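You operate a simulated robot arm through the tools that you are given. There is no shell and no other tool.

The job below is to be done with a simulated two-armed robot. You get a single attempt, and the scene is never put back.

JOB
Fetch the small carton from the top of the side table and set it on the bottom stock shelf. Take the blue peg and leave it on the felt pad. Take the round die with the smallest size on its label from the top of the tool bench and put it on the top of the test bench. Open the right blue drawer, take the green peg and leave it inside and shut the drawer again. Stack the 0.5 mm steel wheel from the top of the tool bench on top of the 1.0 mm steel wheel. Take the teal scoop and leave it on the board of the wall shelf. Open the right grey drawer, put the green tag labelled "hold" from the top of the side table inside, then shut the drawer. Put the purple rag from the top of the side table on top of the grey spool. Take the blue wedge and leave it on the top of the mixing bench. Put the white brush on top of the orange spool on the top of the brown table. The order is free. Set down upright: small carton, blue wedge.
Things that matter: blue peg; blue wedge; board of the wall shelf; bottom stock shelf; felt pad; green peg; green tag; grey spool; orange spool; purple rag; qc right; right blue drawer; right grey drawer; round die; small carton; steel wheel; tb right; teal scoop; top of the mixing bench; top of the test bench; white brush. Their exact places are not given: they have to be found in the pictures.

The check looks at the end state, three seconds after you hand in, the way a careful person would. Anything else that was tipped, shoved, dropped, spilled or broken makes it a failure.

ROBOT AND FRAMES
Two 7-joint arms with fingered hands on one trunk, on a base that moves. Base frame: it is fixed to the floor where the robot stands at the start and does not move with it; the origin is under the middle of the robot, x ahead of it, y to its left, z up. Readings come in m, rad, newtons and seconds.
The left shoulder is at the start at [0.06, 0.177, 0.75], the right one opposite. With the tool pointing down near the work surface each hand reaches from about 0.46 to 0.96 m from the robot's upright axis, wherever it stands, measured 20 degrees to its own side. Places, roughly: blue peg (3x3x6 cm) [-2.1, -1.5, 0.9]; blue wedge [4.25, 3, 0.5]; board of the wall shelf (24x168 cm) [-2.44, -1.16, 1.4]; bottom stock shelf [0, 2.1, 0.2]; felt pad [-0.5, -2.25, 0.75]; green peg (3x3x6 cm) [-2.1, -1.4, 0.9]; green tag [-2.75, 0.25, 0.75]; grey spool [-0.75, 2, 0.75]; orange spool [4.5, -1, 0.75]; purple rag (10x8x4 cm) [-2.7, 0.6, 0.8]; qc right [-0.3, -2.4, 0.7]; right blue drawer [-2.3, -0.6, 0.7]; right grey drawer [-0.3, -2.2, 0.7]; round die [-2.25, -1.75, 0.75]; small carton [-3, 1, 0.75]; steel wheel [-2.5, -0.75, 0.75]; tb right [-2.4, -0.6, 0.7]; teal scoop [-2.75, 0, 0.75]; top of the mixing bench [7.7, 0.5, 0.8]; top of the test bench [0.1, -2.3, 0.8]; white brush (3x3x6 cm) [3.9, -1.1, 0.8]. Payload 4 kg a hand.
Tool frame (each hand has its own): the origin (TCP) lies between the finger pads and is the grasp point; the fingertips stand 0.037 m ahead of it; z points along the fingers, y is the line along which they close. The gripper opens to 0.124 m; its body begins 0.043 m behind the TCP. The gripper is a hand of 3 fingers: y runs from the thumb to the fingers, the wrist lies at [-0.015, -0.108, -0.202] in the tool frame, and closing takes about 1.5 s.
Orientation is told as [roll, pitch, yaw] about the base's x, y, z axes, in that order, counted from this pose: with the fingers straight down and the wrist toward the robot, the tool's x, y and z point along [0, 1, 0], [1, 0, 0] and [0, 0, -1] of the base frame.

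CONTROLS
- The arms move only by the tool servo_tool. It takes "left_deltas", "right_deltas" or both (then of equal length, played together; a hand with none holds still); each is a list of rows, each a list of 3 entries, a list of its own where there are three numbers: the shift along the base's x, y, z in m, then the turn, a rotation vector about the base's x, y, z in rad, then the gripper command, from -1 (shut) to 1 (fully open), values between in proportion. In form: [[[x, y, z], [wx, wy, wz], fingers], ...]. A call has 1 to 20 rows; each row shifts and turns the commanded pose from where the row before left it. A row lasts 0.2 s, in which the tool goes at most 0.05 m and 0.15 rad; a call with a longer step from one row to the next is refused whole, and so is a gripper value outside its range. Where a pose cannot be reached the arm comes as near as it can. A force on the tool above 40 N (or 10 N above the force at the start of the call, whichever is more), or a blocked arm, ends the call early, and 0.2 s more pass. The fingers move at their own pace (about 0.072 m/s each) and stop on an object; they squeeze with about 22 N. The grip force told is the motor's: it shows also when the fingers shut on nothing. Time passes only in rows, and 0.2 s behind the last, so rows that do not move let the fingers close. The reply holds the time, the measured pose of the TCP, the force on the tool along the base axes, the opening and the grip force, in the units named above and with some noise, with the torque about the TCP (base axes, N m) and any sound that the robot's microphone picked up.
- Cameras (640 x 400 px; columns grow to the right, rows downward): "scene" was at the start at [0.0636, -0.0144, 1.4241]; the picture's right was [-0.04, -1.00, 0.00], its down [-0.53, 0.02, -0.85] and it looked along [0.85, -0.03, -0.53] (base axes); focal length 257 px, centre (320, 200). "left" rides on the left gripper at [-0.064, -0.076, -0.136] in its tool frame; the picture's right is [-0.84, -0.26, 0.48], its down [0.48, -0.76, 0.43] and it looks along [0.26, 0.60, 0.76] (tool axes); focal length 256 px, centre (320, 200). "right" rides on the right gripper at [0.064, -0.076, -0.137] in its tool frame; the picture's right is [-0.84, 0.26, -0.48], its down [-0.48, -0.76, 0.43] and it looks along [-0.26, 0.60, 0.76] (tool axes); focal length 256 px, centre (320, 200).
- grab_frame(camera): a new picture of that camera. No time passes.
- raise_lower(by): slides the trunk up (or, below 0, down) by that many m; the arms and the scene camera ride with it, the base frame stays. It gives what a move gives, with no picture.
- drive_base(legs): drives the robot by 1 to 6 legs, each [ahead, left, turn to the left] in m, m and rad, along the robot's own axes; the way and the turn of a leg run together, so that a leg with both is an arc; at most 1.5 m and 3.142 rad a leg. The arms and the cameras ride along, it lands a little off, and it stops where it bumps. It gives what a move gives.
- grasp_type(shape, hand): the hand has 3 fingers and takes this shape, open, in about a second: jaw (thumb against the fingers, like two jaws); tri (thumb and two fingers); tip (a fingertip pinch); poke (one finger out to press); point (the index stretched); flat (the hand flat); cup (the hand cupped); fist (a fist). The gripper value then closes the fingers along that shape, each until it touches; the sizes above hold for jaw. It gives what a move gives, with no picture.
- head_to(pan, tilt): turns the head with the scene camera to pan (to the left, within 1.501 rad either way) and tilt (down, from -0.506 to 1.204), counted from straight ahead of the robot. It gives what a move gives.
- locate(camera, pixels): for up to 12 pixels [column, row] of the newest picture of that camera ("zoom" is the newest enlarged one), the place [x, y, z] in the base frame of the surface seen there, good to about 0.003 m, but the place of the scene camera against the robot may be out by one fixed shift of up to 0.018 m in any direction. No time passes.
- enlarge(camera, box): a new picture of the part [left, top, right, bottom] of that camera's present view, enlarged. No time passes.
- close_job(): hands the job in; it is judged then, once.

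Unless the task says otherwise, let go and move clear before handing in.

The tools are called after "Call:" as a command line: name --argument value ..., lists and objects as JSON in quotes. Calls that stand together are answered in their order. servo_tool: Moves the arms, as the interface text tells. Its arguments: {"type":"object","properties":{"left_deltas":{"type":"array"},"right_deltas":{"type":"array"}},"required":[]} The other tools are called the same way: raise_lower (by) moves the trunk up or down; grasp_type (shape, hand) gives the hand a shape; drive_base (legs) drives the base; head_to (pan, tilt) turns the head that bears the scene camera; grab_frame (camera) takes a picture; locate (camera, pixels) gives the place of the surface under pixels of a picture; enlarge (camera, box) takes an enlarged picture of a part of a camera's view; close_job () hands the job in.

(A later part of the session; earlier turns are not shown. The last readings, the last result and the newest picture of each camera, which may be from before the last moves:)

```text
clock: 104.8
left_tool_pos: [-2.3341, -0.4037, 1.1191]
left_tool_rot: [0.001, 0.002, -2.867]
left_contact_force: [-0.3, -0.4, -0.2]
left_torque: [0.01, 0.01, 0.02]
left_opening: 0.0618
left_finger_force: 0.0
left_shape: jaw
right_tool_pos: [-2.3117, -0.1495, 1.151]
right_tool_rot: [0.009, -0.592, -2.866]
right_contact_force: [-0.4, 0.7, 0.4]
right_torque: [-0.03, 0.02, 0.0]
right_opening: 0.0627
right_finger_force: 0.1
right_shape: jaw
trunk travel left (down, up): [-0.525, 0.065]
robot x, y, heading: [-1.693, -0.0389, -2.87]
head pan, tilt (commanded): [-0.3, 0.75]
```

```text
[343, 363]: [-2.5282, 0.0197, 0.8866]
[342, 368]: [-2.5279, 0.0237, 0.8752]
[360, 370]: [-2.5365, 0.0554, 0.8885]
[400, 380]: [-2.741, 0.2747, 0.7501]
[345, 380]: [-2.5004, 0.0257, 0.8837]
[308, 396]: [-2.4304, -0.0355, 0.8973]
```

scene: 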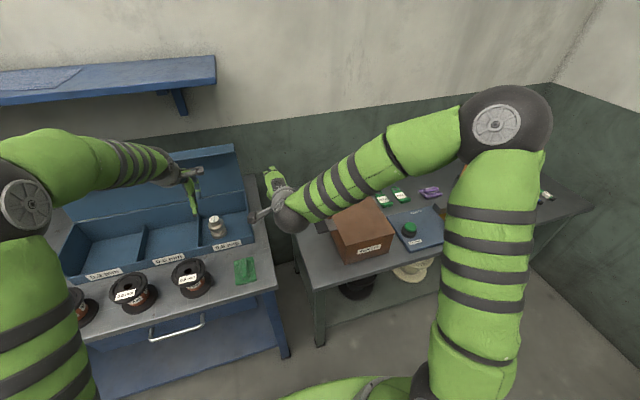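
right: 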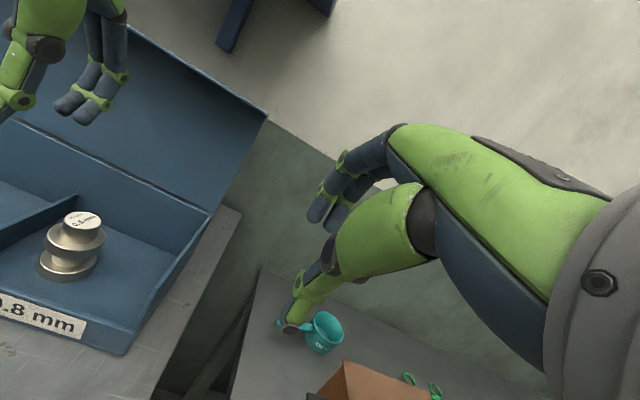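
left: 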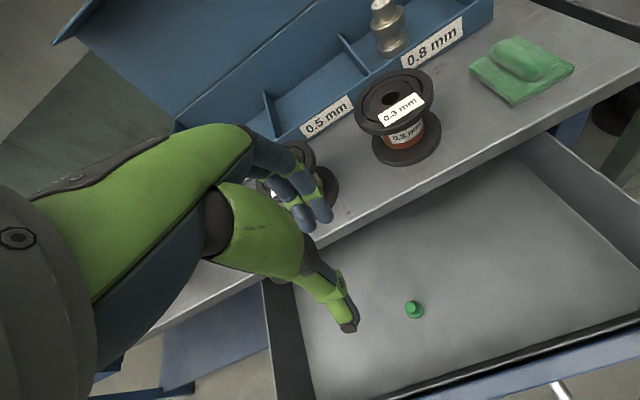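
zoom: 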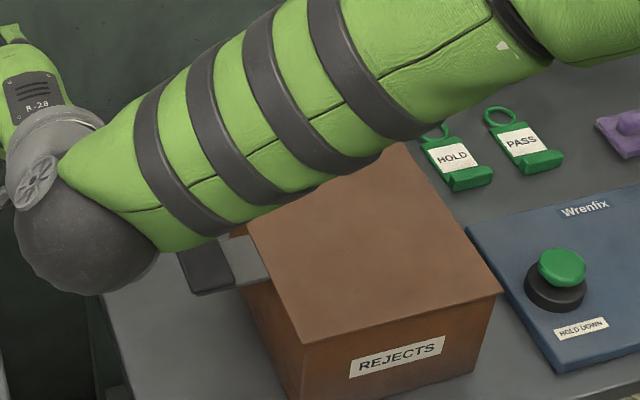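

The tags read HOLD at (450,158) and PASS at (517,142) in the zoom, so the HOLD tag is at about (-2.70, 0.29). The rejects box has a flap on its left at z 0.90, so for the scoop I'll approach with the hand vertical and turned square to the handle.

Call:
servo_tool --right_deltas '[[[-0.03, 0.008, 0.0], [0.0404, -0.1419, 0], -0.1], [[-0.0414, 0.0109, 0.0], [0.0404, -0.1419, 0], -0.1], [[-0.0414, 0.0109, 0], [0.0404, -0.1419, 0], -0.1], [[-0.0414, 0.0109, -0.015], [0.0404, -0.1419, 0], -0.1], [[-0.0414, 0.0109, -0.015], [0, 0, 0.1275], -0.1], [[-0.0414, 0.0109, -0.025], [0, 0, 0.1275], -0.1], [[-0.0414, 0.0109, -0.025], [0, 0, 0], -0.1], [[-0.0414, 0.0109, -0.025], [0, 0, 0], -0.1]]'

Call:
grab_frame --camera "right"

```text
clock: 106.6
left_tool_pos: [-2.3373, -0.4008, 1.1181]
left_tool_rot: [0.005, 0.004, -2.868]
left_contact_force: [-0.6, 1.0, 0.5]
left_torque: [-0.07, -0.03, -0.02]
left_opening: 0.0619
left_finger_force: 0.0
left_shape: jaw
right_tool_pos: [-2.6187, -0.0599, 1.0312]
right_tool_rot: [0.009, 0.003, -2.608]
right_contact_force: [-0.3, 0.7, 1.3]
right_torque: [-0.06, -0.05, 0.01]
right_opening: 0.0558
right_finger_force: 0.2
right_shape: jaw
right hand out of reach, approached as far as the arm can: row 8
trunk travel left (down, up): [-0.525, 0.065]
robot x, y, heading: [-1.6948, -0.0402, -2.871]
head pan, tilt (commanded): [-0.3, 0.75]
```

```text
taken
```

right: 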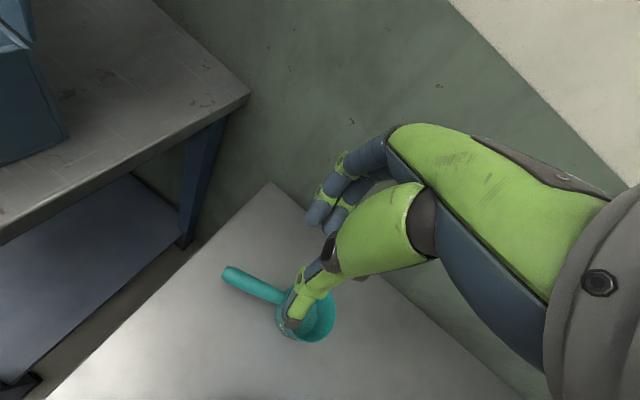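

The arm is at its reach limit, so I'll pull the left hand back and drive forward 0.1 m. I'll also measure the scoop handle at (228-285, 270-300).

Call:
servo_tool --left_deltas '[[[0.043, 0.012, 0], [0, 0, 0], 0.0], [[0.043, 0.012, 0], [0, 0, 0], 0.0], [[0.043, 0.012, 0], [0, 0, 0], 0.0]]' --right_deltas '[[[0.02, 0.0057, 0], [0, 0, 0], -0.1], [[0.02, 0.0057, 0], [0, 0, 0], -0.1], [[0.02, 0.0057, 0], [0, 0, 0], -0.1]]'

Call:
drive_base --legs '[[0.1, 0, 0]]'

Call:
grab_frame --camera "right"

Call:
enlarge --camera "right" --box '[200, 240, 360, 340]'

```text
clock: 107.4
left_tool_pos: [-2.2057, -0.3664, 1.1203]
left_tool_rot: [0.002, -0.002, -2.867]
left_contact_force: [1.3, 0.6, -0.1]
left_torque: [0.04, 0.01, -0.01]
left_opening: 0.0621
left_finger_force: 0.1
left_shape: jaw
right_tool_pos: [-2.5579, -0.042, 1.0349]
right_tool_rot: [0.007, -0.002, -2.614]
right_contact_force: [-0.5, -0.5, -0.9]
right_torque: [-0.04, -0.01, 0.02]
right_opening: 0.0559
right_finger_force: 0.1
right_shape: jaw
trunk travel left (down, up): [-0.525, 0.065]
robot x, y, heading: [-1.6987, -0.0412, -2.87]
head pan, tilt (commanded): [-0.3, 0.75]
```

```text
clock: 108.5
left_tool_pos: [-2.3053, -0.394, 1.1197]
left_tool_rot: [0.001, 0.001, -2.868]
left_contact_force: [-0.2, -0.8, -0.9]
left_torque: [0.0, 0.0, 0.01]
left_opening: 0.0618
left_finger_force: 0.2
left_shape: jaw
right_tool_pos: [-2.6555, -0.0693, 1.0325]
right_tool_rot: [0.009, 0.0, -2.613]
right_contact_force: [-0.4, 0.2, -0.4]
right_torque: [0.01, -0.04, 0.0]
right_opening: 0.0557
right_finger_force: 0.1
right_shape: jaw
trunk travel left (down, up): [-0.525, 0.065]
robot x, y, heading: [-1.7898, -0.0672, -2.862]
head pan, tilt (commanded): [-0.3, 0.75]
```

```text
taken
```

right: 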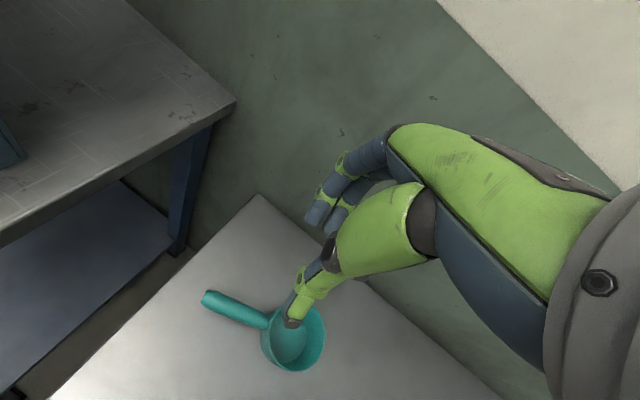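

```text
4.00 times, centred on (280, 290) of right
```

zoom: 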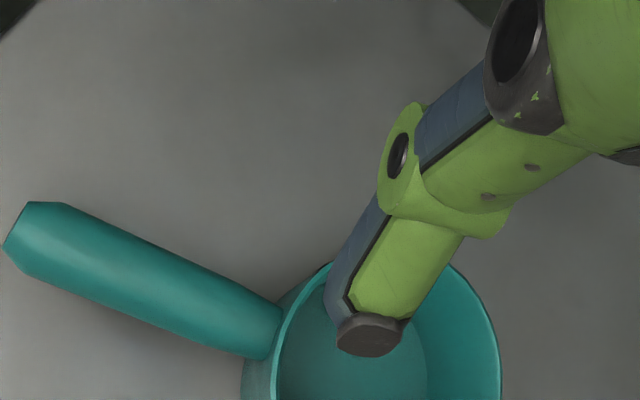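

Call:
locate --camera "zoom" --pixels '[[50, 225], [150, 275], [240, 320], [150, 255], [140, 300], [100, 250], [200, 300], [260, 380], [20, 250], [470, 330], [390, 395], [150, 150]]'

```text
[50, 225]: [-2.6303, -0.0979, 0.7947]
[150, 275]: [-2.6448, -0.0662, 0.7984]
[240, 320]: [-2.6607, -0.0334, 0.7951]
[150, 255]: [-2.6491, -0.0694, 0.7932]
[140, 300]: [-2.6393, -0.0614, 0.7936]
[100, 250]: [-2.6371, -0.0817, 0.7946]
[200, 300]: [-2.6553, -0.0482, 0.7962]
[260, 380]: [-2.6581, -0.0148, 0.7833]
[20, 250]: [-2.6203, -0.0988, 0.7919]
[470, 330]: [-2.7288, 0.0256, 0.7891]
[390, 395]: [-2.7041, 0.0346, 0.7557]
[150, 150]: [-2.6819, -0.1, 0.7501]
```

The handle's axis passes (-2.645,-0.065) with its top at z 0.797. I'll turn the hand slightly, descend over its middle and close.

Call:
servo_tool --right_deltas '[[[0.0105, 0.0043, -0.04], [0, 0, -0.06], -0.1], [[0, 0, -0.045], [0, 0, 0], -0.1], [[0, 0, -0.045], [0, 0, 0], -0.1], [[0, 0, -0.045], [0, 0, 0], -0.1], [[0, 0, -0.03], [0, 0, 0], -0.1], [[0, 0, -0.022], [0, 0, 0], -0.1], [[0, 0, 0], [0, 0, 0], -0.1]]'

Call:
grab_frame --camera "right"

```text
clock: 110.1
left_tool_pos: [-2.304, -0.3945, 1.1194]
left_tool_rot: [0.002, 0.003, -2.868]
left_contact_force: [0.2, -0.1, 0.0]
left_torque: [0.0, 0.0, 0.0]
left_opening: 0.0617
left_finger_force: 0.1
left_shape: jaw
right_tool_pos: [-2.6437, -0.0657, 0.8046]
right_tool_rot: [0.007, 0.0, -2.672]
right_contact_force: [0.1, -0.5, -0.3]
right_torque: [0.04, 0.01, 0.02]
right_opening: 0.0558
right_finger_force: 0.2
right_shape: jaw
trunk travel left (down, up): [-0.525, 0.065]
robot x, y, heading: [-1.7903, -0.0682, -2.869]
head pan, tilt (commanded): [-0.3, 0.75]
```

```text
taken
```

right: 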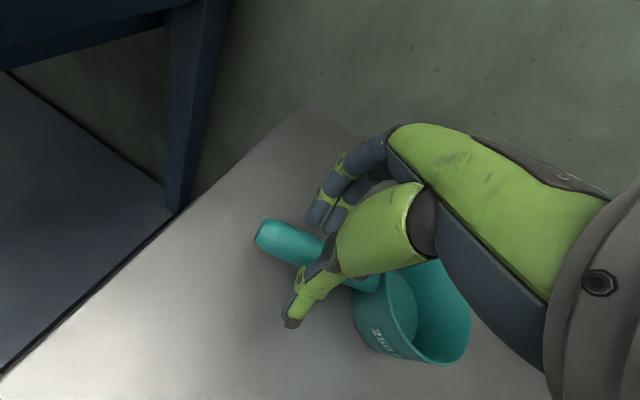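

The handle lies between the thumb and the fingers. I'll close and lift.

Call:
servo_tool --right_deltas '[[[0, 0, 0], [0, 0, 0], -0.5], [[0, 0, 0], [0, 0, 0], -1], [[0, 0, 0], [0, 0, 0], -1], [[0, 0, 0], [0, 0, 0], -1], [[0, 0, 0], [0, 0, 0], -1], [[0, 0, 0.01], [0, 0, 0], -1], [[0, 0, 0.03], [0, 0, 0], -1], [[0, 0, 0.045], [0, 0, 0], -1], [[0, 0, 0.045], [0, 0, 0], -1], [[0, 0, 0.045], [0, 0, 0], -1], [[0, 0, 0.045], [0, 0, 0], -1]]'

Call:
grab_frame --camera "right"

Call:
grab_frame --camera "scene"

```text
clock: 112.5
left_tool_pos: [-2.3028, -0.3943, 1.1193]
left_tool_rot: [0.002, 0.001, -2.867]
left_contact_force: [0.6, 0.2, 0.3]
left_torque: [-0.01, 0.01, -0.02]
left_opening: 0.0619
left_finger_force: 0.1
left_shape: jaw
right_tool_pos: [-2.6427, -0.0636, 1.0281]
right_tool_rot: [0.007, 0.0, -2.673]
right_contact_force: [0.8, -0.4, -0.7]
right_torque: [-0.06, -0.01, 0.0]
right_opening: 0.0142
right_finger_force: 21.8
right_shape: jaw
trunk travel left (down, up): [-0.525, 0.065]
robot x, y, heading: [-1.7928, -0.0698, -2.867]
head pan, tilt (commanded): [-0.3, 0.75]
```

```text
taken
```

right: 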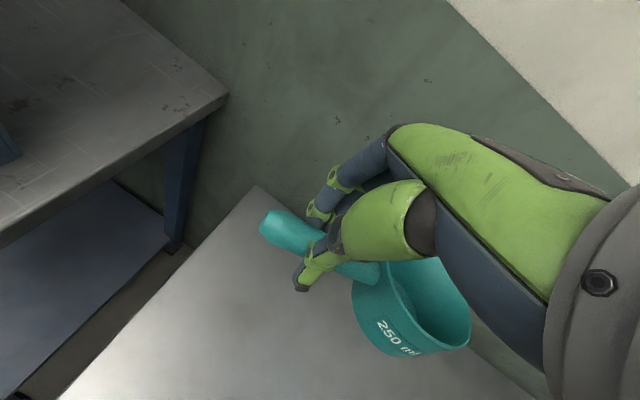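

```text
taken
```

scene: 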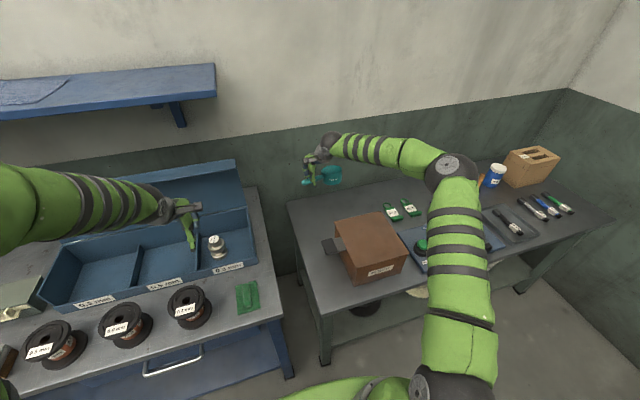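

The scoop is held (opening 0.014, 22 N). I'll locate the shelf board's edges and the cloth on it before carrying the scoop there.

Call:
locate --camera "scene" --pixels '[[214, 66], [210, 88], [150, 75], [100, 72], [66, 80], [62, 92], [120, 105], [150, 98], [180, 80], [20, 85]]'

Call:
enlarge --camera "scene" --box '[0, 40, 240, 190]'

```text
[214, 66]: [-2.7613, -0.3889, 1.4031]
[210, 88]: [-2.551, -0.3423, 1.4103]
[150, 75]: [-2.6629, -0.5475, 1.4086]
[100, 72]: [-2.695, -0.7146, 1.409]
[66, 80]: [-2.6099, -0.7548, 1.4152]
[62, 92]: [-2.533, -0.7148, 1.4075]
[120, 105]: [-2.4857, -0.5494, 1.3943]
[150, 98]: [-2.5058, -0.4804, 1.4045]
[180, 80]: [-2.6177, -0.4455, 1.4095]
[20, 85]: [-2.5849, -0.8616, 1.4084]
```

```text
2.67 times, centred on (120, 115) of scene
```

zoom: 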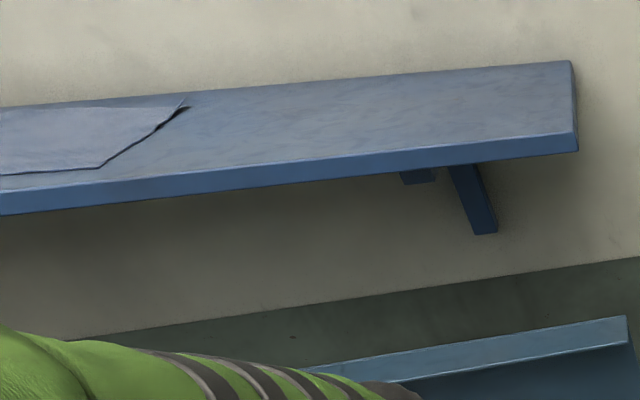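

The free part of the board runs from the cloth's edge (u about 0) to the right end (u 0.37), depth 2.54-2.76, top z about 1.40. I'll raise the trunk, back away, lift and tilt the hand, then go to the shelf.

Call:
raise_lower --by 0.06

Call:
drive_base --legs '[[-0.35, 0, 0], [0, 0.39, 0]]'

Call:
servo_tool --right_deltas '[[[0, 0, 0.045], [0, 0, -0.096], -1], [[0, 0, 0.045], [0, 0, -0.096], -1], [[0, 0, 0.045], [-0.0384, 0.1347, 0], -1], [[0, 0, 0.045], [-0.0384, 0.1347, 0], -1], [[0, 0, 0.045], [-0.0384, 0.1347, 0], -1], [[0, 0, 0.045], [-0.0384, 0.1347, 0], -1], [[0, 0, 0.045], [-0.0384, 0.1347, 0], -1], [[0, 0, 0.045], [0, 0, 0], -1], [[0, 0, 0.045], [0, 0, 0], -1], [[0, 0, 0.045], [0, 0, 0], -1]]'

Call:
head_to --pan -0.2 --tilt 0.45

Call:
grab_frame --camera "scene"

Call:
grab_frame --camera "right"

```text
clock: 113.5
left_tool_pos: [-2.3042, -0.3934, 1.179]
left_tool_rot: [0.001, 0.001, -2.868]
left_contact_force: [-0.5, -0.2, 0.5]
left_torque: [-0.02, 0.0, 0.01]
left_opening: 0.0617
left_finger_force: 0.1
left_shape: jaw
right_tool_pos: [-2.643, -0.0636, 1.0866]
right_tool_rot: [0.007, 0.0, -2.672]
right_contact_force: [-0.3, -0.3, -1.5]
right_torque: [-0.03, -0.02, 0.02]
right_opening: 0.0148
right_finger_force: 22.2
right_shape: jaw
trunk travel left (down, up): [-0.585, 0.005]
robot x, y, heading: [-1.791, -0.067, -2.865]
head pan, tilt (commanded): [-0.3, 0.75]
```

```text
clock: 117.8
left_tool_pos: [-1.8604, -0.6755, 1.1784]
left_tool_rot: [0.002, 0.002, -2.87]
left_contact_force: [0.2, 0.2, -0.6]
left_torque: [0.02, 0.01, 0.02]
left_opening: 0.0615
left_finger_force: 0.0
left_shape: jaw
right_tool_pos: [-2.198, -0.3461, 1.0877]
right_tool_rot: [0.007, -0.001, -2.674]
right_contact_force: [-0.1, -0.3, -0.4]
right_torque: [-0.02, -0.04, 0.0]
right_opening: 0.0146
right_finger_force: 21.9
right_shape: jaw
trunk travel left (down, up): [-0.585, 0.005]
robot x, y, heading: [-1.3485, -0.3503, -2.871]
head pan, tilt (commanded): [-0.3, 0.75]
```

```text
clock: 120.0
left_tool_pos: [-1.8602, -0.675, 1.1792]
left_tool_rot: [0.003, 0.003, -2.869]
left_contact_force: [-0.3, 0.0, 0.7]
left_torque: [0.04, 0.01, 0.05]
left_opening: 0.062
left_finger_force: 0.1
left_shape: jaw
right_tool_pos: [-2.1963, -0.3455, 1.5386]
right_tool_rot: [0.009, -0.702, -2.865]
right_contact_force: [-1.3, 0.0, -0.3]
right_torque: [-0.02, -0.01, -0.01]
right_opening: 0.0142
right_finger_force: 21.9
right_shape: jaw
trunk travel left (down, up): [-0.585, 0.005]
robot x, y, heading: [-1.3473, -0.3498, -2.873]
head pan, tilt (commanded): [-0.3, 0.75]
```

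```text
clock: 120.8
left_tool_pos: [-1.8602, -0.6755, 1.1786]
left_tool_rot: [0.003, 0.001, -2.869]
left_contact_force: [-0.8, 1.0, -0.2]
left_torque: [0.02, -0.02, 0.02]
left_opening: 0.062
left_finger_force: 0.1
left_shape: jaw
right_tool_pos: [-2.1972, -0.343, 1.5374]
right_tool_rot: [0.007, -0.701, -2.866]
right_contact_force: [0.0, -0.3, -1.5]
right_torque: [-0.03, -0.01, -0.02]
right_opening: 0.0144
right_finger_force: 22.3
right_shape: jaw
trunk travel left (down, up): [-0.585, 0.005]
robot x, y, heading: [-1.3486, -0.3489, -2.872]
head pan, tilt (commanded): [-0.201, 0.45]
```

```text
taken
```

scene: 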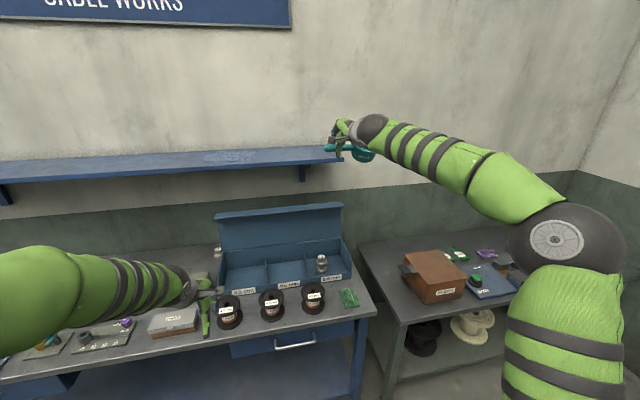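

```text
taken
```

right: 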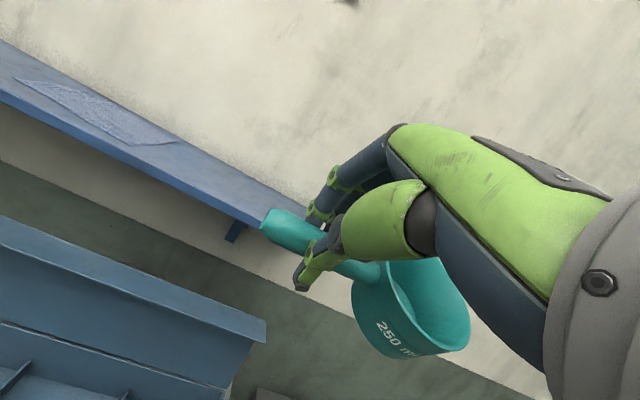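

The hand is at shelf height and the right camera sees the board (0-300, 50-225) and the cloth (20-175, 80-145). I'll measure the board with the hand camera.

Call:
locate --camera "right" --pixels '[[230, 190], [180, 165], [200, 180], [120, 140], [170, 140], [150, 130], [240, 205], [100, 135], [285, 205], [210, 170]]'

```text
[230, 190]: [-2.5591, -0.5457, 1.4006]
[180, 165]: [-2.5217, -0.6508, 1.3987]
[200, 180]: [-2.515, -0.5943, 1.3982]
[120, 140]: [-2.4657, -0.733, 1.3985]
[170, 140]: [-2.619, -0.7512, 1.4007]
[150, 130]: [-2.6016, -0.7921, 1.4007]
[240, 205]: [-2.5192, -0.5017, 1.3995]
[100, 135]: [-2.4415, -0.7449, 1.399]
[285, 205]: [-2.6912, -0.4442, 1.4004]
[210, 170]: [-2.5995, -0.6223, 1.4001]
```

The board top is at z 1.400. I'll shift the hand left over the free part, drive forward 0.34 m, then look.

Call:
servo_tool --right_deltas '[[[0.0123, -0.0433, 0.01], [0, 0, 0], -1], [[0.0123, -0.0433, 0.0], [0, 0, 0], -1]]'

Call:
drive_base --legs '[[0.34, 0, 0.005]]'

Call:
grab_frame --camera "scene"

Call:
grab_frame --camera "right"

```text
clock: 121.5
left_tool_pos: [-1.8589, -0.6755, 1.1794]
left_tool_rot: [0.002, 0.0, -2.869]
left_contact_force: [0.6, 0.5, -0.1]
left_torque: [0.04, 0.02, -0.01]
left_opening: 0.0618
left_finger_force: 0.0
left_shape: jaw
right_tool_pos: [-2.1731, -0.4309, 1.5479]
right_tool_rot: [0.008, -0.703, -2.865]
right_contact_force: [0.2, -0.3, -0.6]
right_torque: [-0.02, -0.01, -0.03]
right_opening: 0.0146
right_finger_force: 21.8
right_shape: jaw
trunk travel left (down, up): [-0.585, 0.005]
robot x, y, heading: [-1.3489, -0.3504, -2.867]
head pan, tilt (commanded): [-0.201, 0.45]
```

```text
clock: 123.7
left_tool_pos: [-2.1873, -0.77, 1.1787]
left_tool_rot: [0.002, 0.001, -2.864]
left_contact_force: [0.1, -0.7, 0.1]
left_torque: [-0.02, -0.02, -0.03]
left_opening: 0.0618
left_finger_force: 0.0
left_shape: jaw
right_tool_pos: [-2.5043, -0.5285, 1.5482]
right_tool_rot: [0.01, -0.702, -2.861]
right_contact_force: [-0.1, 0.0, -1.5]
right_torque: [-0.01, -0.03, -0.01]
right_opening: 0.0145
right_finger_force: 21.8
right_shape: jaw
trunk travel left (down, up): [-0.585, 0.005]
robot x, y, heading: [-1.6759, -0.4425, -2.864]
head pan, tilt (commanded): [-0.201, 0.45]
```

```text
taken
```

scene: 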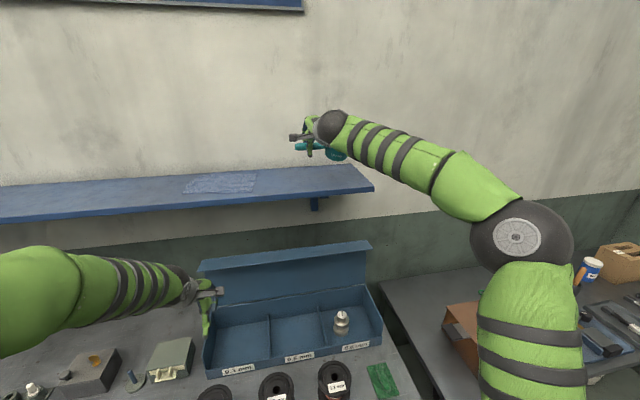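

```text
taken
```

right: 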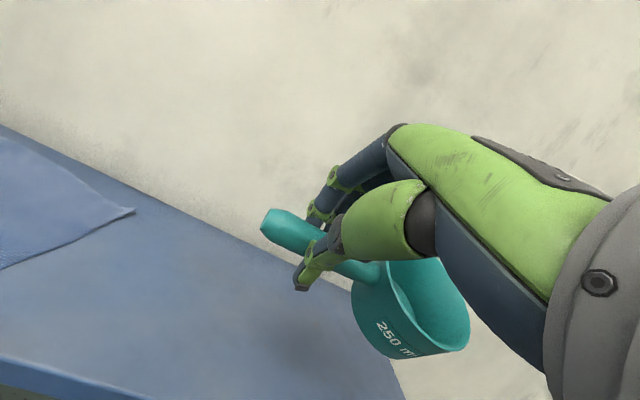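

I'm over the board's free part. I'll move the hand 8 cm further in and reduce the tilt toward level for the cup.

Call:
servo_tool --right_deltas '[[[-0.0385, -0.011, 0], [0, 0, 0], -1], [[-0.0385, -0.011, 0], [0, 0, 0], -1], [[0, 0, 0], [0.0356, -0.125, 0], -1], [[0, 0, 0], [0.0356, -0.125, 0], -1], [[0, 0, 0], [0.0274, -0.0962, 0], -1]]'

Call:
grab_frame --camera "right"

Call:
enlarge --camera "scene" --box '[240, 80, 420, 230]'

```text
clock: 124.9
left_tool_pos: [-2.187, -0.7712, 1.1791]
left_tool_rot: [0.002, 0.002, -2.863]
left_contact_force: [-0.8, 0.3, 0.0]
left_torque: [0.03, 0.01, -0.05]
left_opening: 0.0618
left_finger_force: 0.1
left_shape: jaw
right_tool_pos: [-2.5585, -0.5378, 1.509]
right_tool_rot: [0.009, -0.389, -2.859]
right_contact_force: [-0.5, 0.3, -0.4]
right_torque: [0.01, 0.01, 0.03]
right_opening: 0.0137
right_finger_force: 22.0
right_shape: jaw
right hand out of reach, approached as far as the arm can: row 3, 4, 5
trunk travel left (down, up): [-0.585, 0.005]
robot x, y, heading: [-1.6773, -0.4382, -2.864]
head pan, tilt (commanded): [-0.201, 0.45]
```

```text
taken
```

right: 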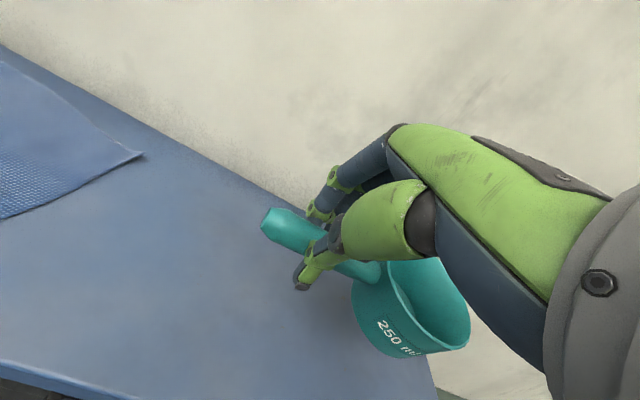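

```text
2.67 times, centred on (330, 155) of scene
```

zoom: 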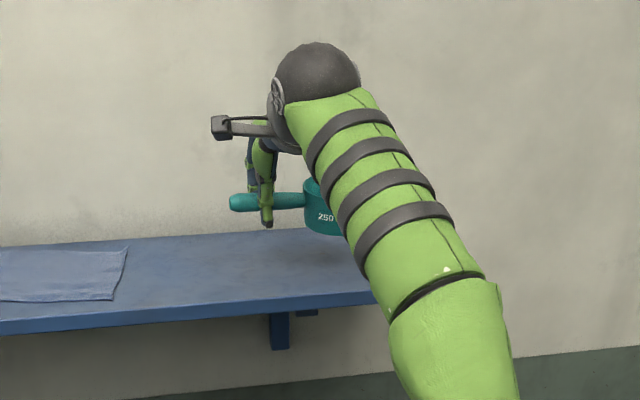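

The scoop hangs over the board with a 22° tilt, its cup fully above the wood. I'll lower in steps.

Call:
servo_tool --right_deltas '[[[0.01, 0.003, -0.03], [0, 0, 0], -1], [[0, 0, -0.02], [0, 0, 0], -1], [[0, 0, 0], [0, 0, 0], -1]]'

Call:
enlarge --camera "scene" --box '[270, 100, 390, 200]'

Call:
grab_frame --camera "right"

```text
clock: 125.7
left_tool_pos: [-2.1875, -0.769, 1.1795]
left_tool_rot: [0.002, 0.001, -2.865]
left_contact_force: [0.5, -0.1, -0.3]
left_torque: [0.03, 0.01, 0.03]
left_opening: 0.0618
left_finger_force: 0.1
left_shape: jaw
right_tool_pos: [-2.5482, -0.5332, 1.4598]
right_tool_rot: [0.01, -0.393, -2.862]
right_contact_force: [0.6, 0.3, 0.1]
right_torque: [-0.05, -0.01, -0.01]
right_opening: 0.0133
right_finger_force: 21.8
right_shape: jaw
trunk travel left (down, up): [-0.585, 0.005]
robot x, y, heading: [-1.6757, -0.441, -2.865]
head pan, tilt (commanded): [-0.201, 0.45]
```

```text
4.00 times, centred on (330, 150) of scene
```

zoom: 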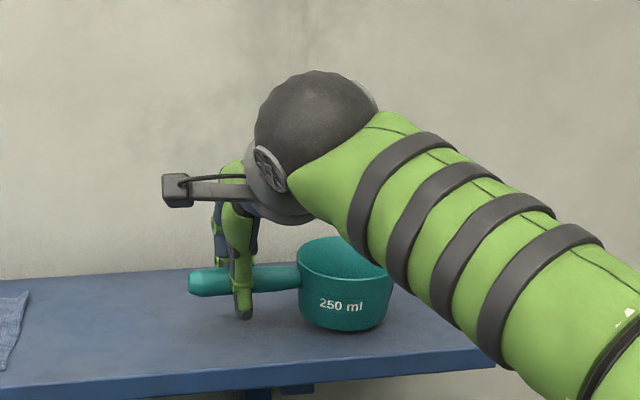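

```text
taken
```

right: 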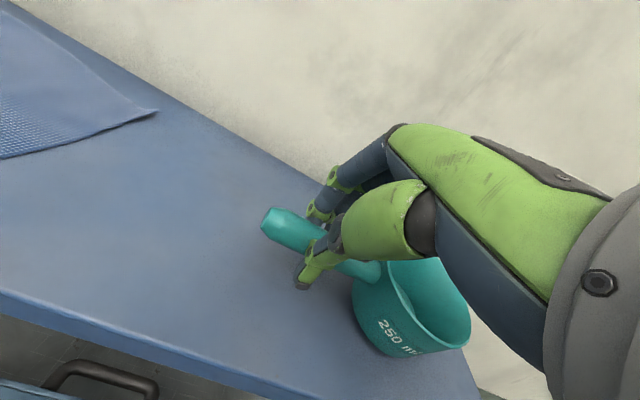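

No contact yet at z 1.460. I'll move 2 cm further in and lower gently until it touches.

Call:
servo_tool --right_deltas '[[[-0.0192, -0.0055, 0.0], [0, 0, 0], -1], [[0, 0, -0.004], [0, 0, 0], -1], [[0, 0, -0.004], [0, 0, 0], -1], [[0, 0, 0], [0, 0, 0], -1]]'

Call:
enlarge --camera "right" --box '[240, 180, 500, 360]'

```text
clock: 126.7
left_tool_pos: [-2.1878, -0.771, 1.1801]
left_tool_rot: [0.002, 0.0, -2.862]
left_contact_force: [-0.5, -0.1, -0.9]
left_torque: [0.0, 0.02, -0.01]
left_opening: 0.0617
left_finger_force: 0.0
left_shape: jaw
right_tool_pos: [-2.5688, -0.5378, 1.4519]
right_tool_rot: [0.011, -0.394, -2.862]
right_contact_force: [0.1, -1.4, -0.2]
right_torque: [0.01, -0.02, -0.01]
right_opening: 0.0135
right_finger_force: 21.8
right_shape: jaw
trunk travel left (down, up): [-0.585, 0.005]
robot x, y, heading: [-1.6759, -0.4431, -2.863]
head pan, tilt (commanded): [-0.201, 0.45]
```

```text
2.22 times, centred on (370, 270) of right
```

zoom: 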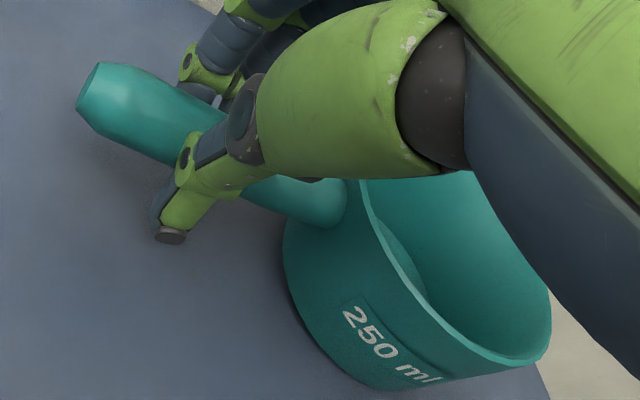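

Still no contact at z 1.452. I'll keep lowering in 3 mm steps.

Call:
servo_tool --right_deltas '[[[0, 0, -0.003], [0, 0, 0], -1], [[0, 0, -0.003], [0, 0, 0], -1], [[0, 0, 0], [0, 0, 0], -1]]'

Call:
locate --camera "right" --pixels '[[270, 215], [290, 228], [400, 340], [440, 345], [370, 320], [355, 300], [300, 330], [340, 350]]'

```text
clock: 127.5
left_tool_pos: [-2.1871, -0.7716, 1.179]
left_tool_rot: [0.002, 0.001, -2.863]
left_contact_force: [0.2, -0.9, 0.2]
left_torque: [0.03, -0.02, -0.01]
left_opening: 0.0618
left_finger_force: 0.1
left_shape: jaw
right_tool_pos: [-2.5686, -0.5374, 1.4457]
right_tool_rot: [0.01, -0.393, -2.863]
right_contact_force: [0.2, -1.4, 0.7]
right_torque: [0.07, -0.03, -0.02]
right_opening: 0.0129
right_finger_force: 22.6
right_shape: jaw
trunk travel left (down, up): [-0.585, 0.005]
robot x, y, heading: [-1.6771, -0.4408, -2.869]
head pan, tilt (commanded): [-0.201, 0.45]
```

```text
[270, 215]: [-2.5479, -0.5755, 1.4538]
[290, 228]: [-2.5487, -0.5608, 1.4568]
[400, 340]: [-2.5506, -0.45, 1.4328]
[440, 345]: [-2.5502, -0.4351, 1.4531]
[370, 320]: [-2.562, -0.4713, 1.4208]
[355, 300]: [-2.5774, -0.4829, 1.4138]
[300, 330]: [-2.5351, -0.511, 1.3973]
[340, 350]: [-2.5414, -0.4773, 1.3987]
```

The cup's lower edge should now be within a millimetre or so of the board. I'll continue with 2 mm steps and watch the force.

Call:
servo_tool --right_deltas '[[[0, 0, -0.002], [0, 0, 0], -1], [[0, 0, -0.002], [0, 0, 0], -1], [[0, 0, 0], [0, 0, 0], -1]]'

Call:
enlarge --camera "scene" --box '[270, 110, 390, 200]'

```text
clock: 128.3
left_tool_pos: [-2.1872, -0.7709, 1.1798]
left_tool_rot: [0.002, 0.0, -2.864]
left_contact_force: [-0.6, -0.1, 0.0]
left_torque: [0.03, -0.01, -0.01]
left_opening: 0.0619
left_finger_force: 0.0
left_shape: jaw
right_tool_pos: [-2.5672, -0.5384, 1.4413]
right_tool_rot: [0.011, -0.392, -2.861]
right_contact_force: [1.1, -1.9, 3.2]
right_torque: [0.05, -0.02, -0.02]
right_opening: 0.0124
right_finger_force: 22.1
right_shape: jaw
trunk travel left (down, up): [-0.585, 0.005]
robot x, y, heading: [-1.6774, -0.4444, -2.868]
head pan, tilt (commanded): [-0.201, 0.45]
```

```text
4.44 times, centred on (330, 155) of scene
```

zoom: 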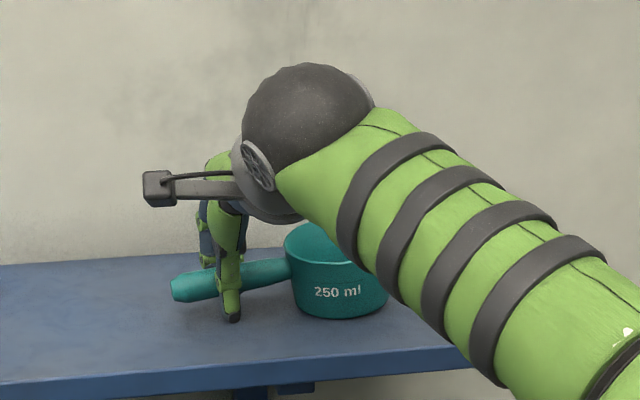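

The scoop now touches the board (3 N) and the thumb tip is close to it too. I'll open while backing out along the tool axis.

Call:
servo_tool --right_deltas '[[[0, 0, 0], [0, 0, 0], -0.7], [[0.0008, 0.0002, 0.002], [0, 0, 0], -0.5], [[0.0015, 0.0004, 0.004], [0, 0, 0], -0.3], [[0.0022, 0.0006, 0.0055], [0, 0, 0], -0.1], [[0.0022, 0.0006, 0.0055], [0, 0, 0], -0.1], [[0, 0, 0], [0, 0, 0], -0.1]]'

Call:
grab_frame --camera "right"

Call:
enlarge --camera "scene" --box '[270, 110, 390, 200]'

```text
clock: 129.7
left_tool_pos: [-2.188, -0.7705, 1.1791]
left_tool_rot: [0.001, 0.002, -2.865]
left_contact_force: [0.3, 0.2, 0.4]
left_torque: [0.02, 0.03, 0.0]
left_opening: 0.0619
left_finger_force: 0.0
left_shape: jaw
right_tool_pos: [-2.561, -0.5365, 1.4578]
right_tool_rot: [0.009, -0.394, -2.862]
right_contact_force: [0.3, 0.0, -0.5]
right_torque: [0.04, 0.01, -0.01]
right_opening: 0.0554
right_finger_force: 0.0
right_shape: jaw
trunk travel left (down, up): [-0.585, 0.005]
robot x, y, heading: [-1.6784, -0.4429, -2.867]
head pan, tilt (commanded): [-0.201, 0.45]
```

```text
taken
```

right: 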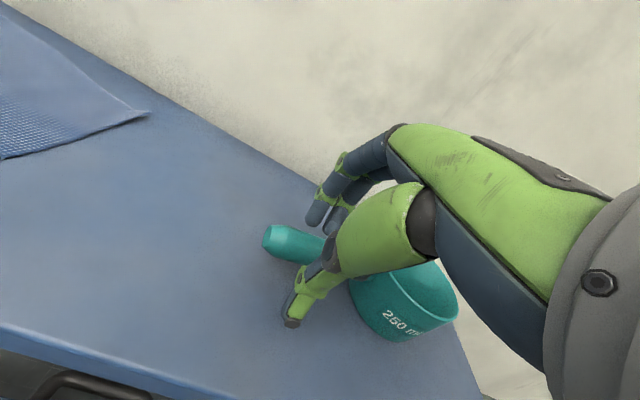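

```text
4.44 times, centred on (330, 155) of scene
```

zoom: 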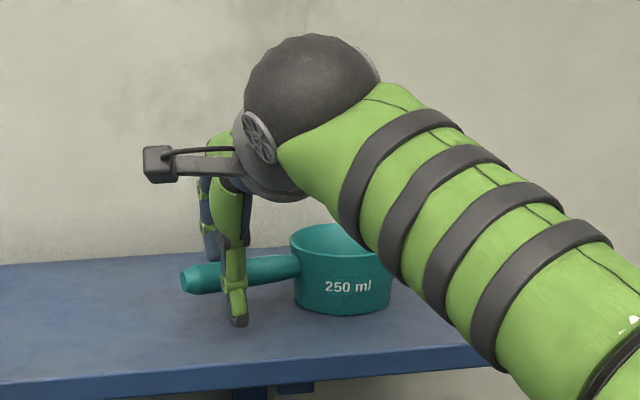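

The scoop sits flat on the board in the zoom (180-390, 225-312). I'll withdraw along the tool axis and then back away.

Call:
servo_tool --right_deltas '[[[0.011, 0.003, 0.028], [0, 0, 0], -0.1], [[0.015, 0.004, 0.037], [0, 0, 0], -0.1], [[0.015, 0.004, 0.037], [0, 0, 0], -0.1], [[0.04, 0.0115, 0.01], [0, 0, 0], -0.1], [[0.045, 0.013, 0], [0, 0, 0], -0.1], [[0.045, 0.013, 0], [0, 0, 0], -0.1]]'

Call:
drive_base --legs '[[-0.3, 0, 0]]'

Call:
grab_frame --camera "scene"

Call:
enlarge --camera "scene" --box '[220, 120, 380, 220]'

```text
clock: 131.1
left_tool_pos: [-2.1854, -0.7694, 1.1805]
left_tool_rot: [0.004, 0.0, -2.865]
left_contact_force: [0.2, 0.5, -0.7]
left_torque: [-0.01, 0.0, -0.05]
left_opening: 0.0618
left_finger_force: 0.0
left_shape: jaw
right_tool_pos: [-2.3879, -0.4848, 1.5717]
right_tool_rot: [0.01, -0.394, -2.861]
right_contact_force: [0.1, 1.0, 0.4]
right_torque: [0.02, 0.03, 0.01]
right_opening: 0.0555
right_finger_force: 0.0
right_shape: jaw
trunk travel left (down, up): [-0.585, 0.005]
robot x, y, heading: [-1.6777, -0.4446, -2.864]
head pan, tilt (commanded): [-0.201, 0.45]
```

```text
clock: 133.1
left_tool_pos: [-1.8978, -0.6874, 1.1804]
left_tool_rot: [0.001, 0.0, -2.866]
left_contact_force: [0.7, 0.4, 1.3]
left_torque: [0.02, 0.0, 0.01]
left_opening: 0.0617
left_finger_force: 0.0
left_shape: jaw
right_tool_pos: [-2.1018, -0.4046, 1.571]
right_tool_rot: [0.01, -0.392, -2.863]
right_contact_force: [0.7, -0.8, 0.4]
right_torque: [0.03, 0.02, -0.01]
right_opening: 0.0556
right_finger_force: 0.1
right_shape: jaw
trunk travel left (down, up): [-0.585, 0.005]
robot x, y, heading: [-1.3924, -0.3623, -2.865]
head pan, tilt (commanded): [-0.201, 0.45]
```

```text
taken
```

scene: 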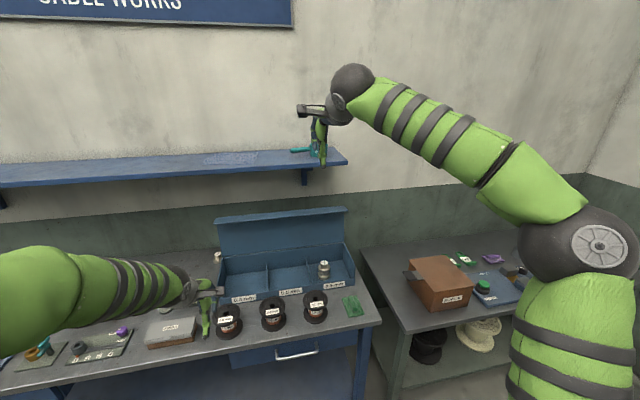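

```text
4.00 times, centred on (300, 170) of scene
```

zoom: 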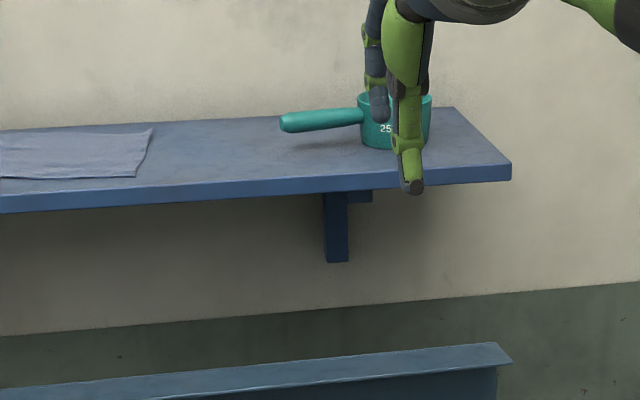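

The scoop rests flat on the board, clear of the cloth. Next I'll lower the right hand and go left to the pegs and dies.

Call:
servo_tool --right_deltas '[[[0.0, 0.0, -0.04], [0.0358, -0.1257, 0], -0.1], [[0.0, 0.0, -0.045], [0.0358, -0.1257, 0], -0.1], [[0.0, 0.0, -0.045], [0.0358, -0.1257, 0], -0.1], [[0.0, 0.0, -0.045], [0, 0, 0], -0.1], [[0.0, 0.0, -0.045], [0, 0, 0], -0.1], [[0.0, 0.0, -0.045], [0, 0, 0], -0.1], [[0.0, 0.0, -0.045], [0, 0, 0], -0.1], [[0.0, 0.0, -0.045], [0, 0, 0], -0.1]]'

Call:
raise_lower --by -0.06

Call:
drive_base --legs '[[0, 1.08, 0.0], [0.24, 0, 0]]'

Call:
head_to --pan 0.0 --tilt 0.8

Call:
grab_frame --camera "scene"

Call:
grab_frame --camera "left"

Call:
grab_frame --camera "right"

```text
clock: 134.9
left_tool_pos: [-1.9004, -0.6885, 1.1789]
left_tool_rot: [0.002, 0.0, -2.866]
left_contact_force: [0.0, 0.6, 0.0]
left_torque: [0.01, 0.03, 0.04]
left_opening: 0.0618
left_finger_force: 0.0
left_shape: jaw
right_tool_pos: [-2.1029, -0.4041, 1.215]
right_tool_rot: [0.01, 0.0, -2.864]
right_contact_force: [-0.1, 0.5, -0.4]
right_torque: [0.0, -0.01, 0.01]
right_opening: 0.0556
right_finger_force: 0.0
right_shape: jaw
trunk travel left (down, up): [-0.585, 0.005]
robot x, y, heading: [-1.3885, -0.3628, -2.862]
head pan, tilt (commanded): [-0.201, 0.45]
```

```text
clock: 135.9
left_tool_pos: [-1.8997, -0.6879, 1.1202]
left_tool_rot: [-0.001, -0.001, -2.863]
left_contact_force: [0.3, -0.3, 0.4]
left_torque: [0.02, 0.01, 0.01]
left_opening: 0.0619
left_finger_force: 0.0
left_shape: jaw
right_tool_pos: [-2.1024, -0.4053, 1.1562]
right_tool_rot: [0.009, -0.001, -2.864]
right_contact_force: [-0.1, 0.4, -0.3]
right_torque: [-0.02, -0.01, 0.03]
right_opening: 0.0556
right_finger_force: 0.0
right_shape: jaw
trunk travel left (down, up): [-0.525, 0.065]
robot x, y, heading: [-1.3891, -0.3609, -2.869]
head pan, tilt (commanded): [-0.201, 0.45]
```

```text
clock: 142.8
left_tool_pos: [-1.8437, -1.7846, 1.1182]
left_tool_rot: [0.002, 0.003, -2.872]
left_contact_force: [0.4, -0.3, 0.4]
left_torque: [0.03, -0.06, -0.03]
left_opening: 0.0617
left_finger_force: 0.1
left_shape: jaw
right_tool_pos: [-2.0448, -1.5, 1.1558]
right_tool_rot: [0.009, 0.002, -2.869]
right_contact_force: [0.2, 0.3, 0.2]
right_torque: [0.04, -0.01, 0.0]
right_opening: 0.0554
right_finger_force: 0.0
right_shape: jaw
trunk travel left (down, up): [-0.525, 0.065]
robot x, y, heading: [-1.33, -1.4611, -2.867]
head pan, tilt (commanded): [-0.201, 0.45]
```

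```text
clock: 143.7
left_tool_pos: [-1.8433, -1.7849, 1.1195]
left_tool_rot: [0.001, 0.001, -2.87]
left_contact_force: [0.3, 0.3, 0.4]
left_torque: [0.03, 0.0, 0.0]
left_opening: 0.0619
left_finger_force: 0.0
left_shape: jaw
right_tool_pos: [-2.0435, -1.4992, 1.1554]
right_tool_rot: [0.012, 0.0, -2.868]
right_contact_force: [-0.8, 0.1, 0.0]
right_torque: [-0.02, 0.01, 0.02]
right_opening: 0.0559
right_finger_force: 0.2
right_shape: jaw
trunk travel left (down, up): [-0.525, 0.065]
robot x, y, heading: [-1.3286, -1.4617, -2.876]
head pan, tilt (commanded): [0.0, 0.799]
```

```text
taken
```

scene: 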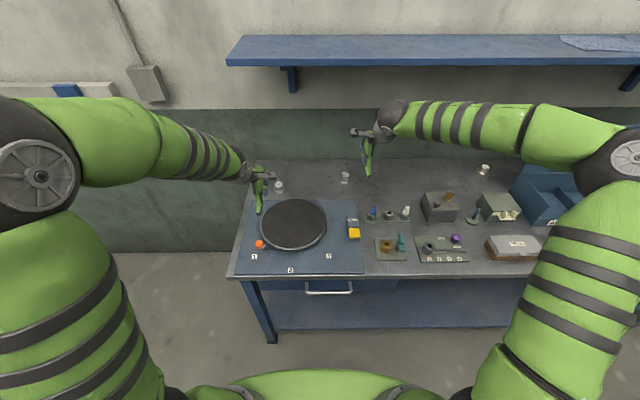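

```text
taken
```

left: 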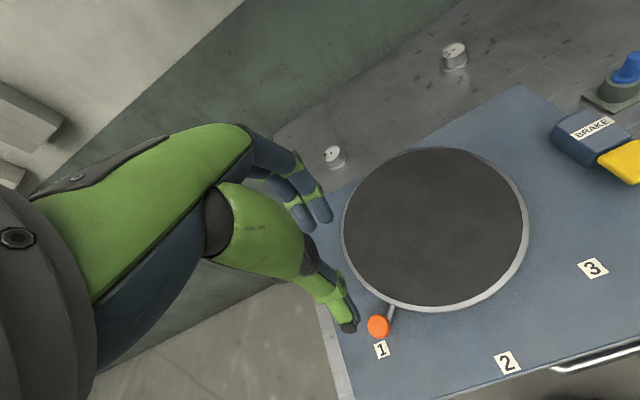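

```text
taken
```

right: 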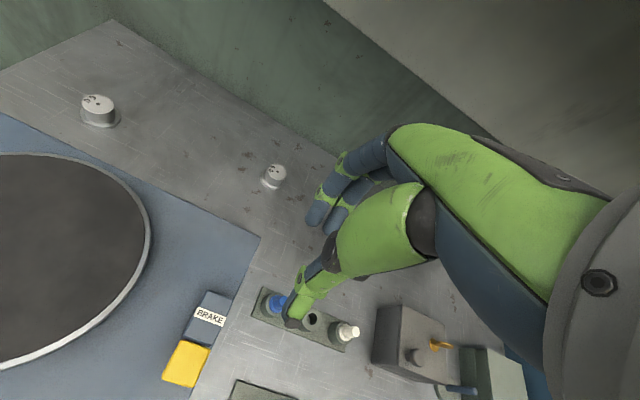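

The left half of the bench holds just two dies. I'll zoom on the left one at left-camera (334,153) to settle whether it reads 6.0 or 0.9.

Call:
enlarge --camera "left" --box '[314, 140, 354, 165]'

Call:
enlarge --camera "right" --box '[78, 88, 118, 113]'

Call:
enlarge --camera "right" --box '[254, 160, 294, 185]'

Call:
enlarge --camera "right" --box '[240, 280, 368, 360]'

```text
16.00 times, centred on (334, 152) of left
```

zoom: 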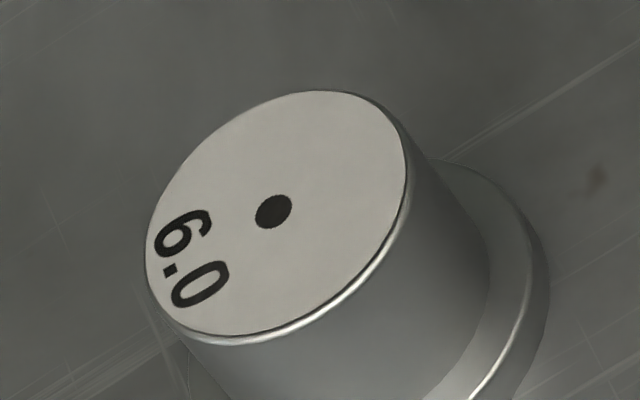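

```text
16.00 times, centred on (98, 100) of right
```

zoom: 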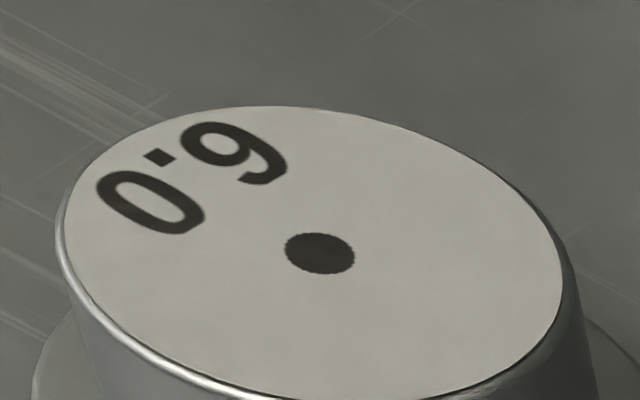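

```text
16.00 times, centred on (274, 172) of right
```

zoom: 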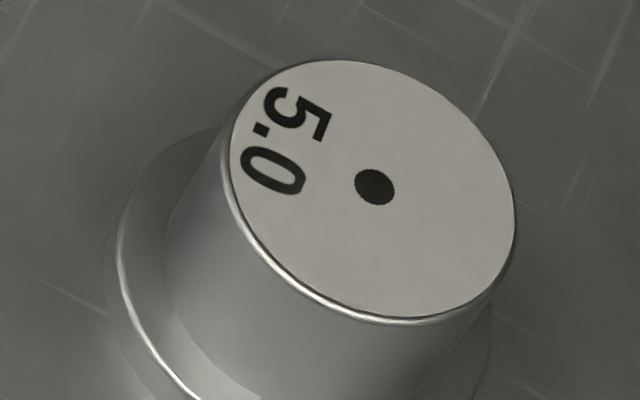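

```text
5.00 times, centred on (304, 320) of right
```

zoom: 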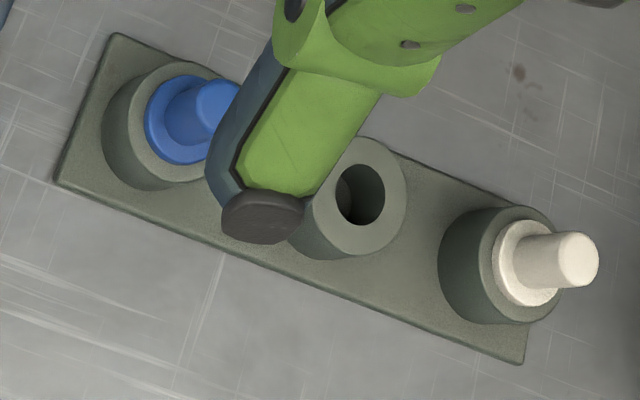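

The dot lies on the outer side in both labels, so they read 6.0 and 5.0; the 5.0 die is the one to take. I'll first bring the right hand over the blue peg, near (-2.084, -1.448).

Call:
servo_tool --right_deltas '[[[-0.0134, 0.017, -0.034], [0, 0, 0], 0.0], [[-0.0134, 0.017, -0.034], [0, 0, 0], 0.0], [[-0.0134, 0.017, -0.034], [0, 0, 0], 0.0], [[0, 0, -0.034], [0, 0, 0], 0.0], [[0, 0, 0], [0, 0, 0], 0.0]]'

Call:
grab_frame --camera "right"

Call:
enlarge --camera "right" --box '[230, 250, 310, 300]'

```text
clock: 144.9
left_tool_pos: [-1.8432, -1.7842, 1.1197]
left_tool_rot: [0.001, -0.001, -2.871]
left_contact_force: [0.1, -0.5, 0.1]
left_torque: [0.04, 0.0, 0.0]
left_opening: 0.0618
left_finger_force: 0.0
left_shape: jaw
right_tool_pos: [-2.0849, -1.4488, 1.019]
right_tool_rot: [0.01, -0.001, -2.87]
right_contact_force: [0.2, -0.1, 0.4]
right_torque: [-0.06, 0.0, -0.02]
right_opening: 0.0619
right_finger_force: 0.0
right_shape: jaw
trunk travel left (down, up): [-0.525, 0.065]
robot x, y, heading: [-1.3307, -1.4608, -2.875]
head pan, tilt (commanded): [0.0, 0.799]
```

```text
taken
```

right: 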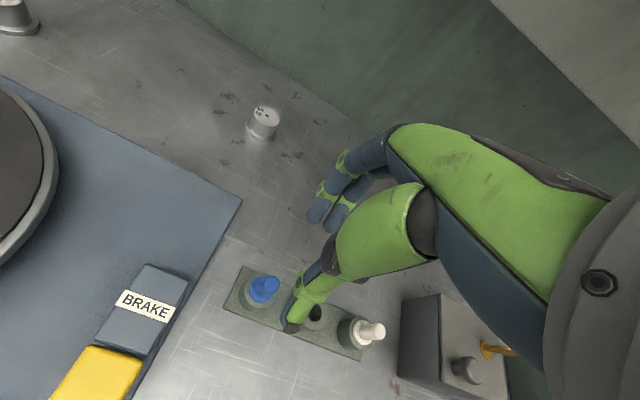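

```text
8.00 times, centred on (270, 275) of right
```

zoom: 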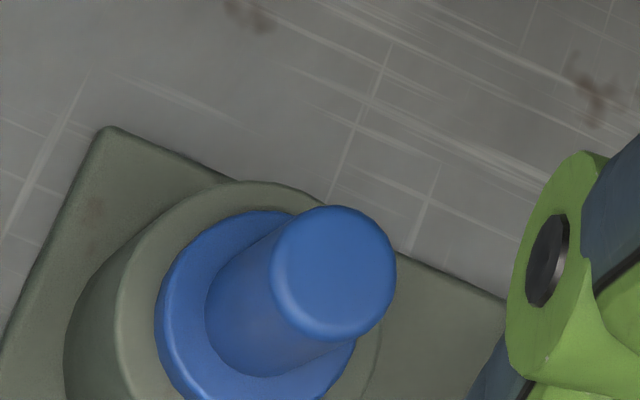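

Call:
locate --camera "zoom" --pixels '[[335, 270], [285, 265], [385, 280], [330, 215], [340, 328], [180, 320]]'

```text
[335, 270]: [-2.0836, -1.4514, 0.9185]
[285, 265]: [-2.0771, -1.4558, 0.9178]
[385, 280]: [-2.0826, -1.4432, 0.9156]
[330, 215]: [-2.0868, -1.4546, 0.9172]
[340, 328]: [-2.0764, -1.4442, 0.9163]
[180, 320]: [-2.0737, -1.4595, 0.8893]
```

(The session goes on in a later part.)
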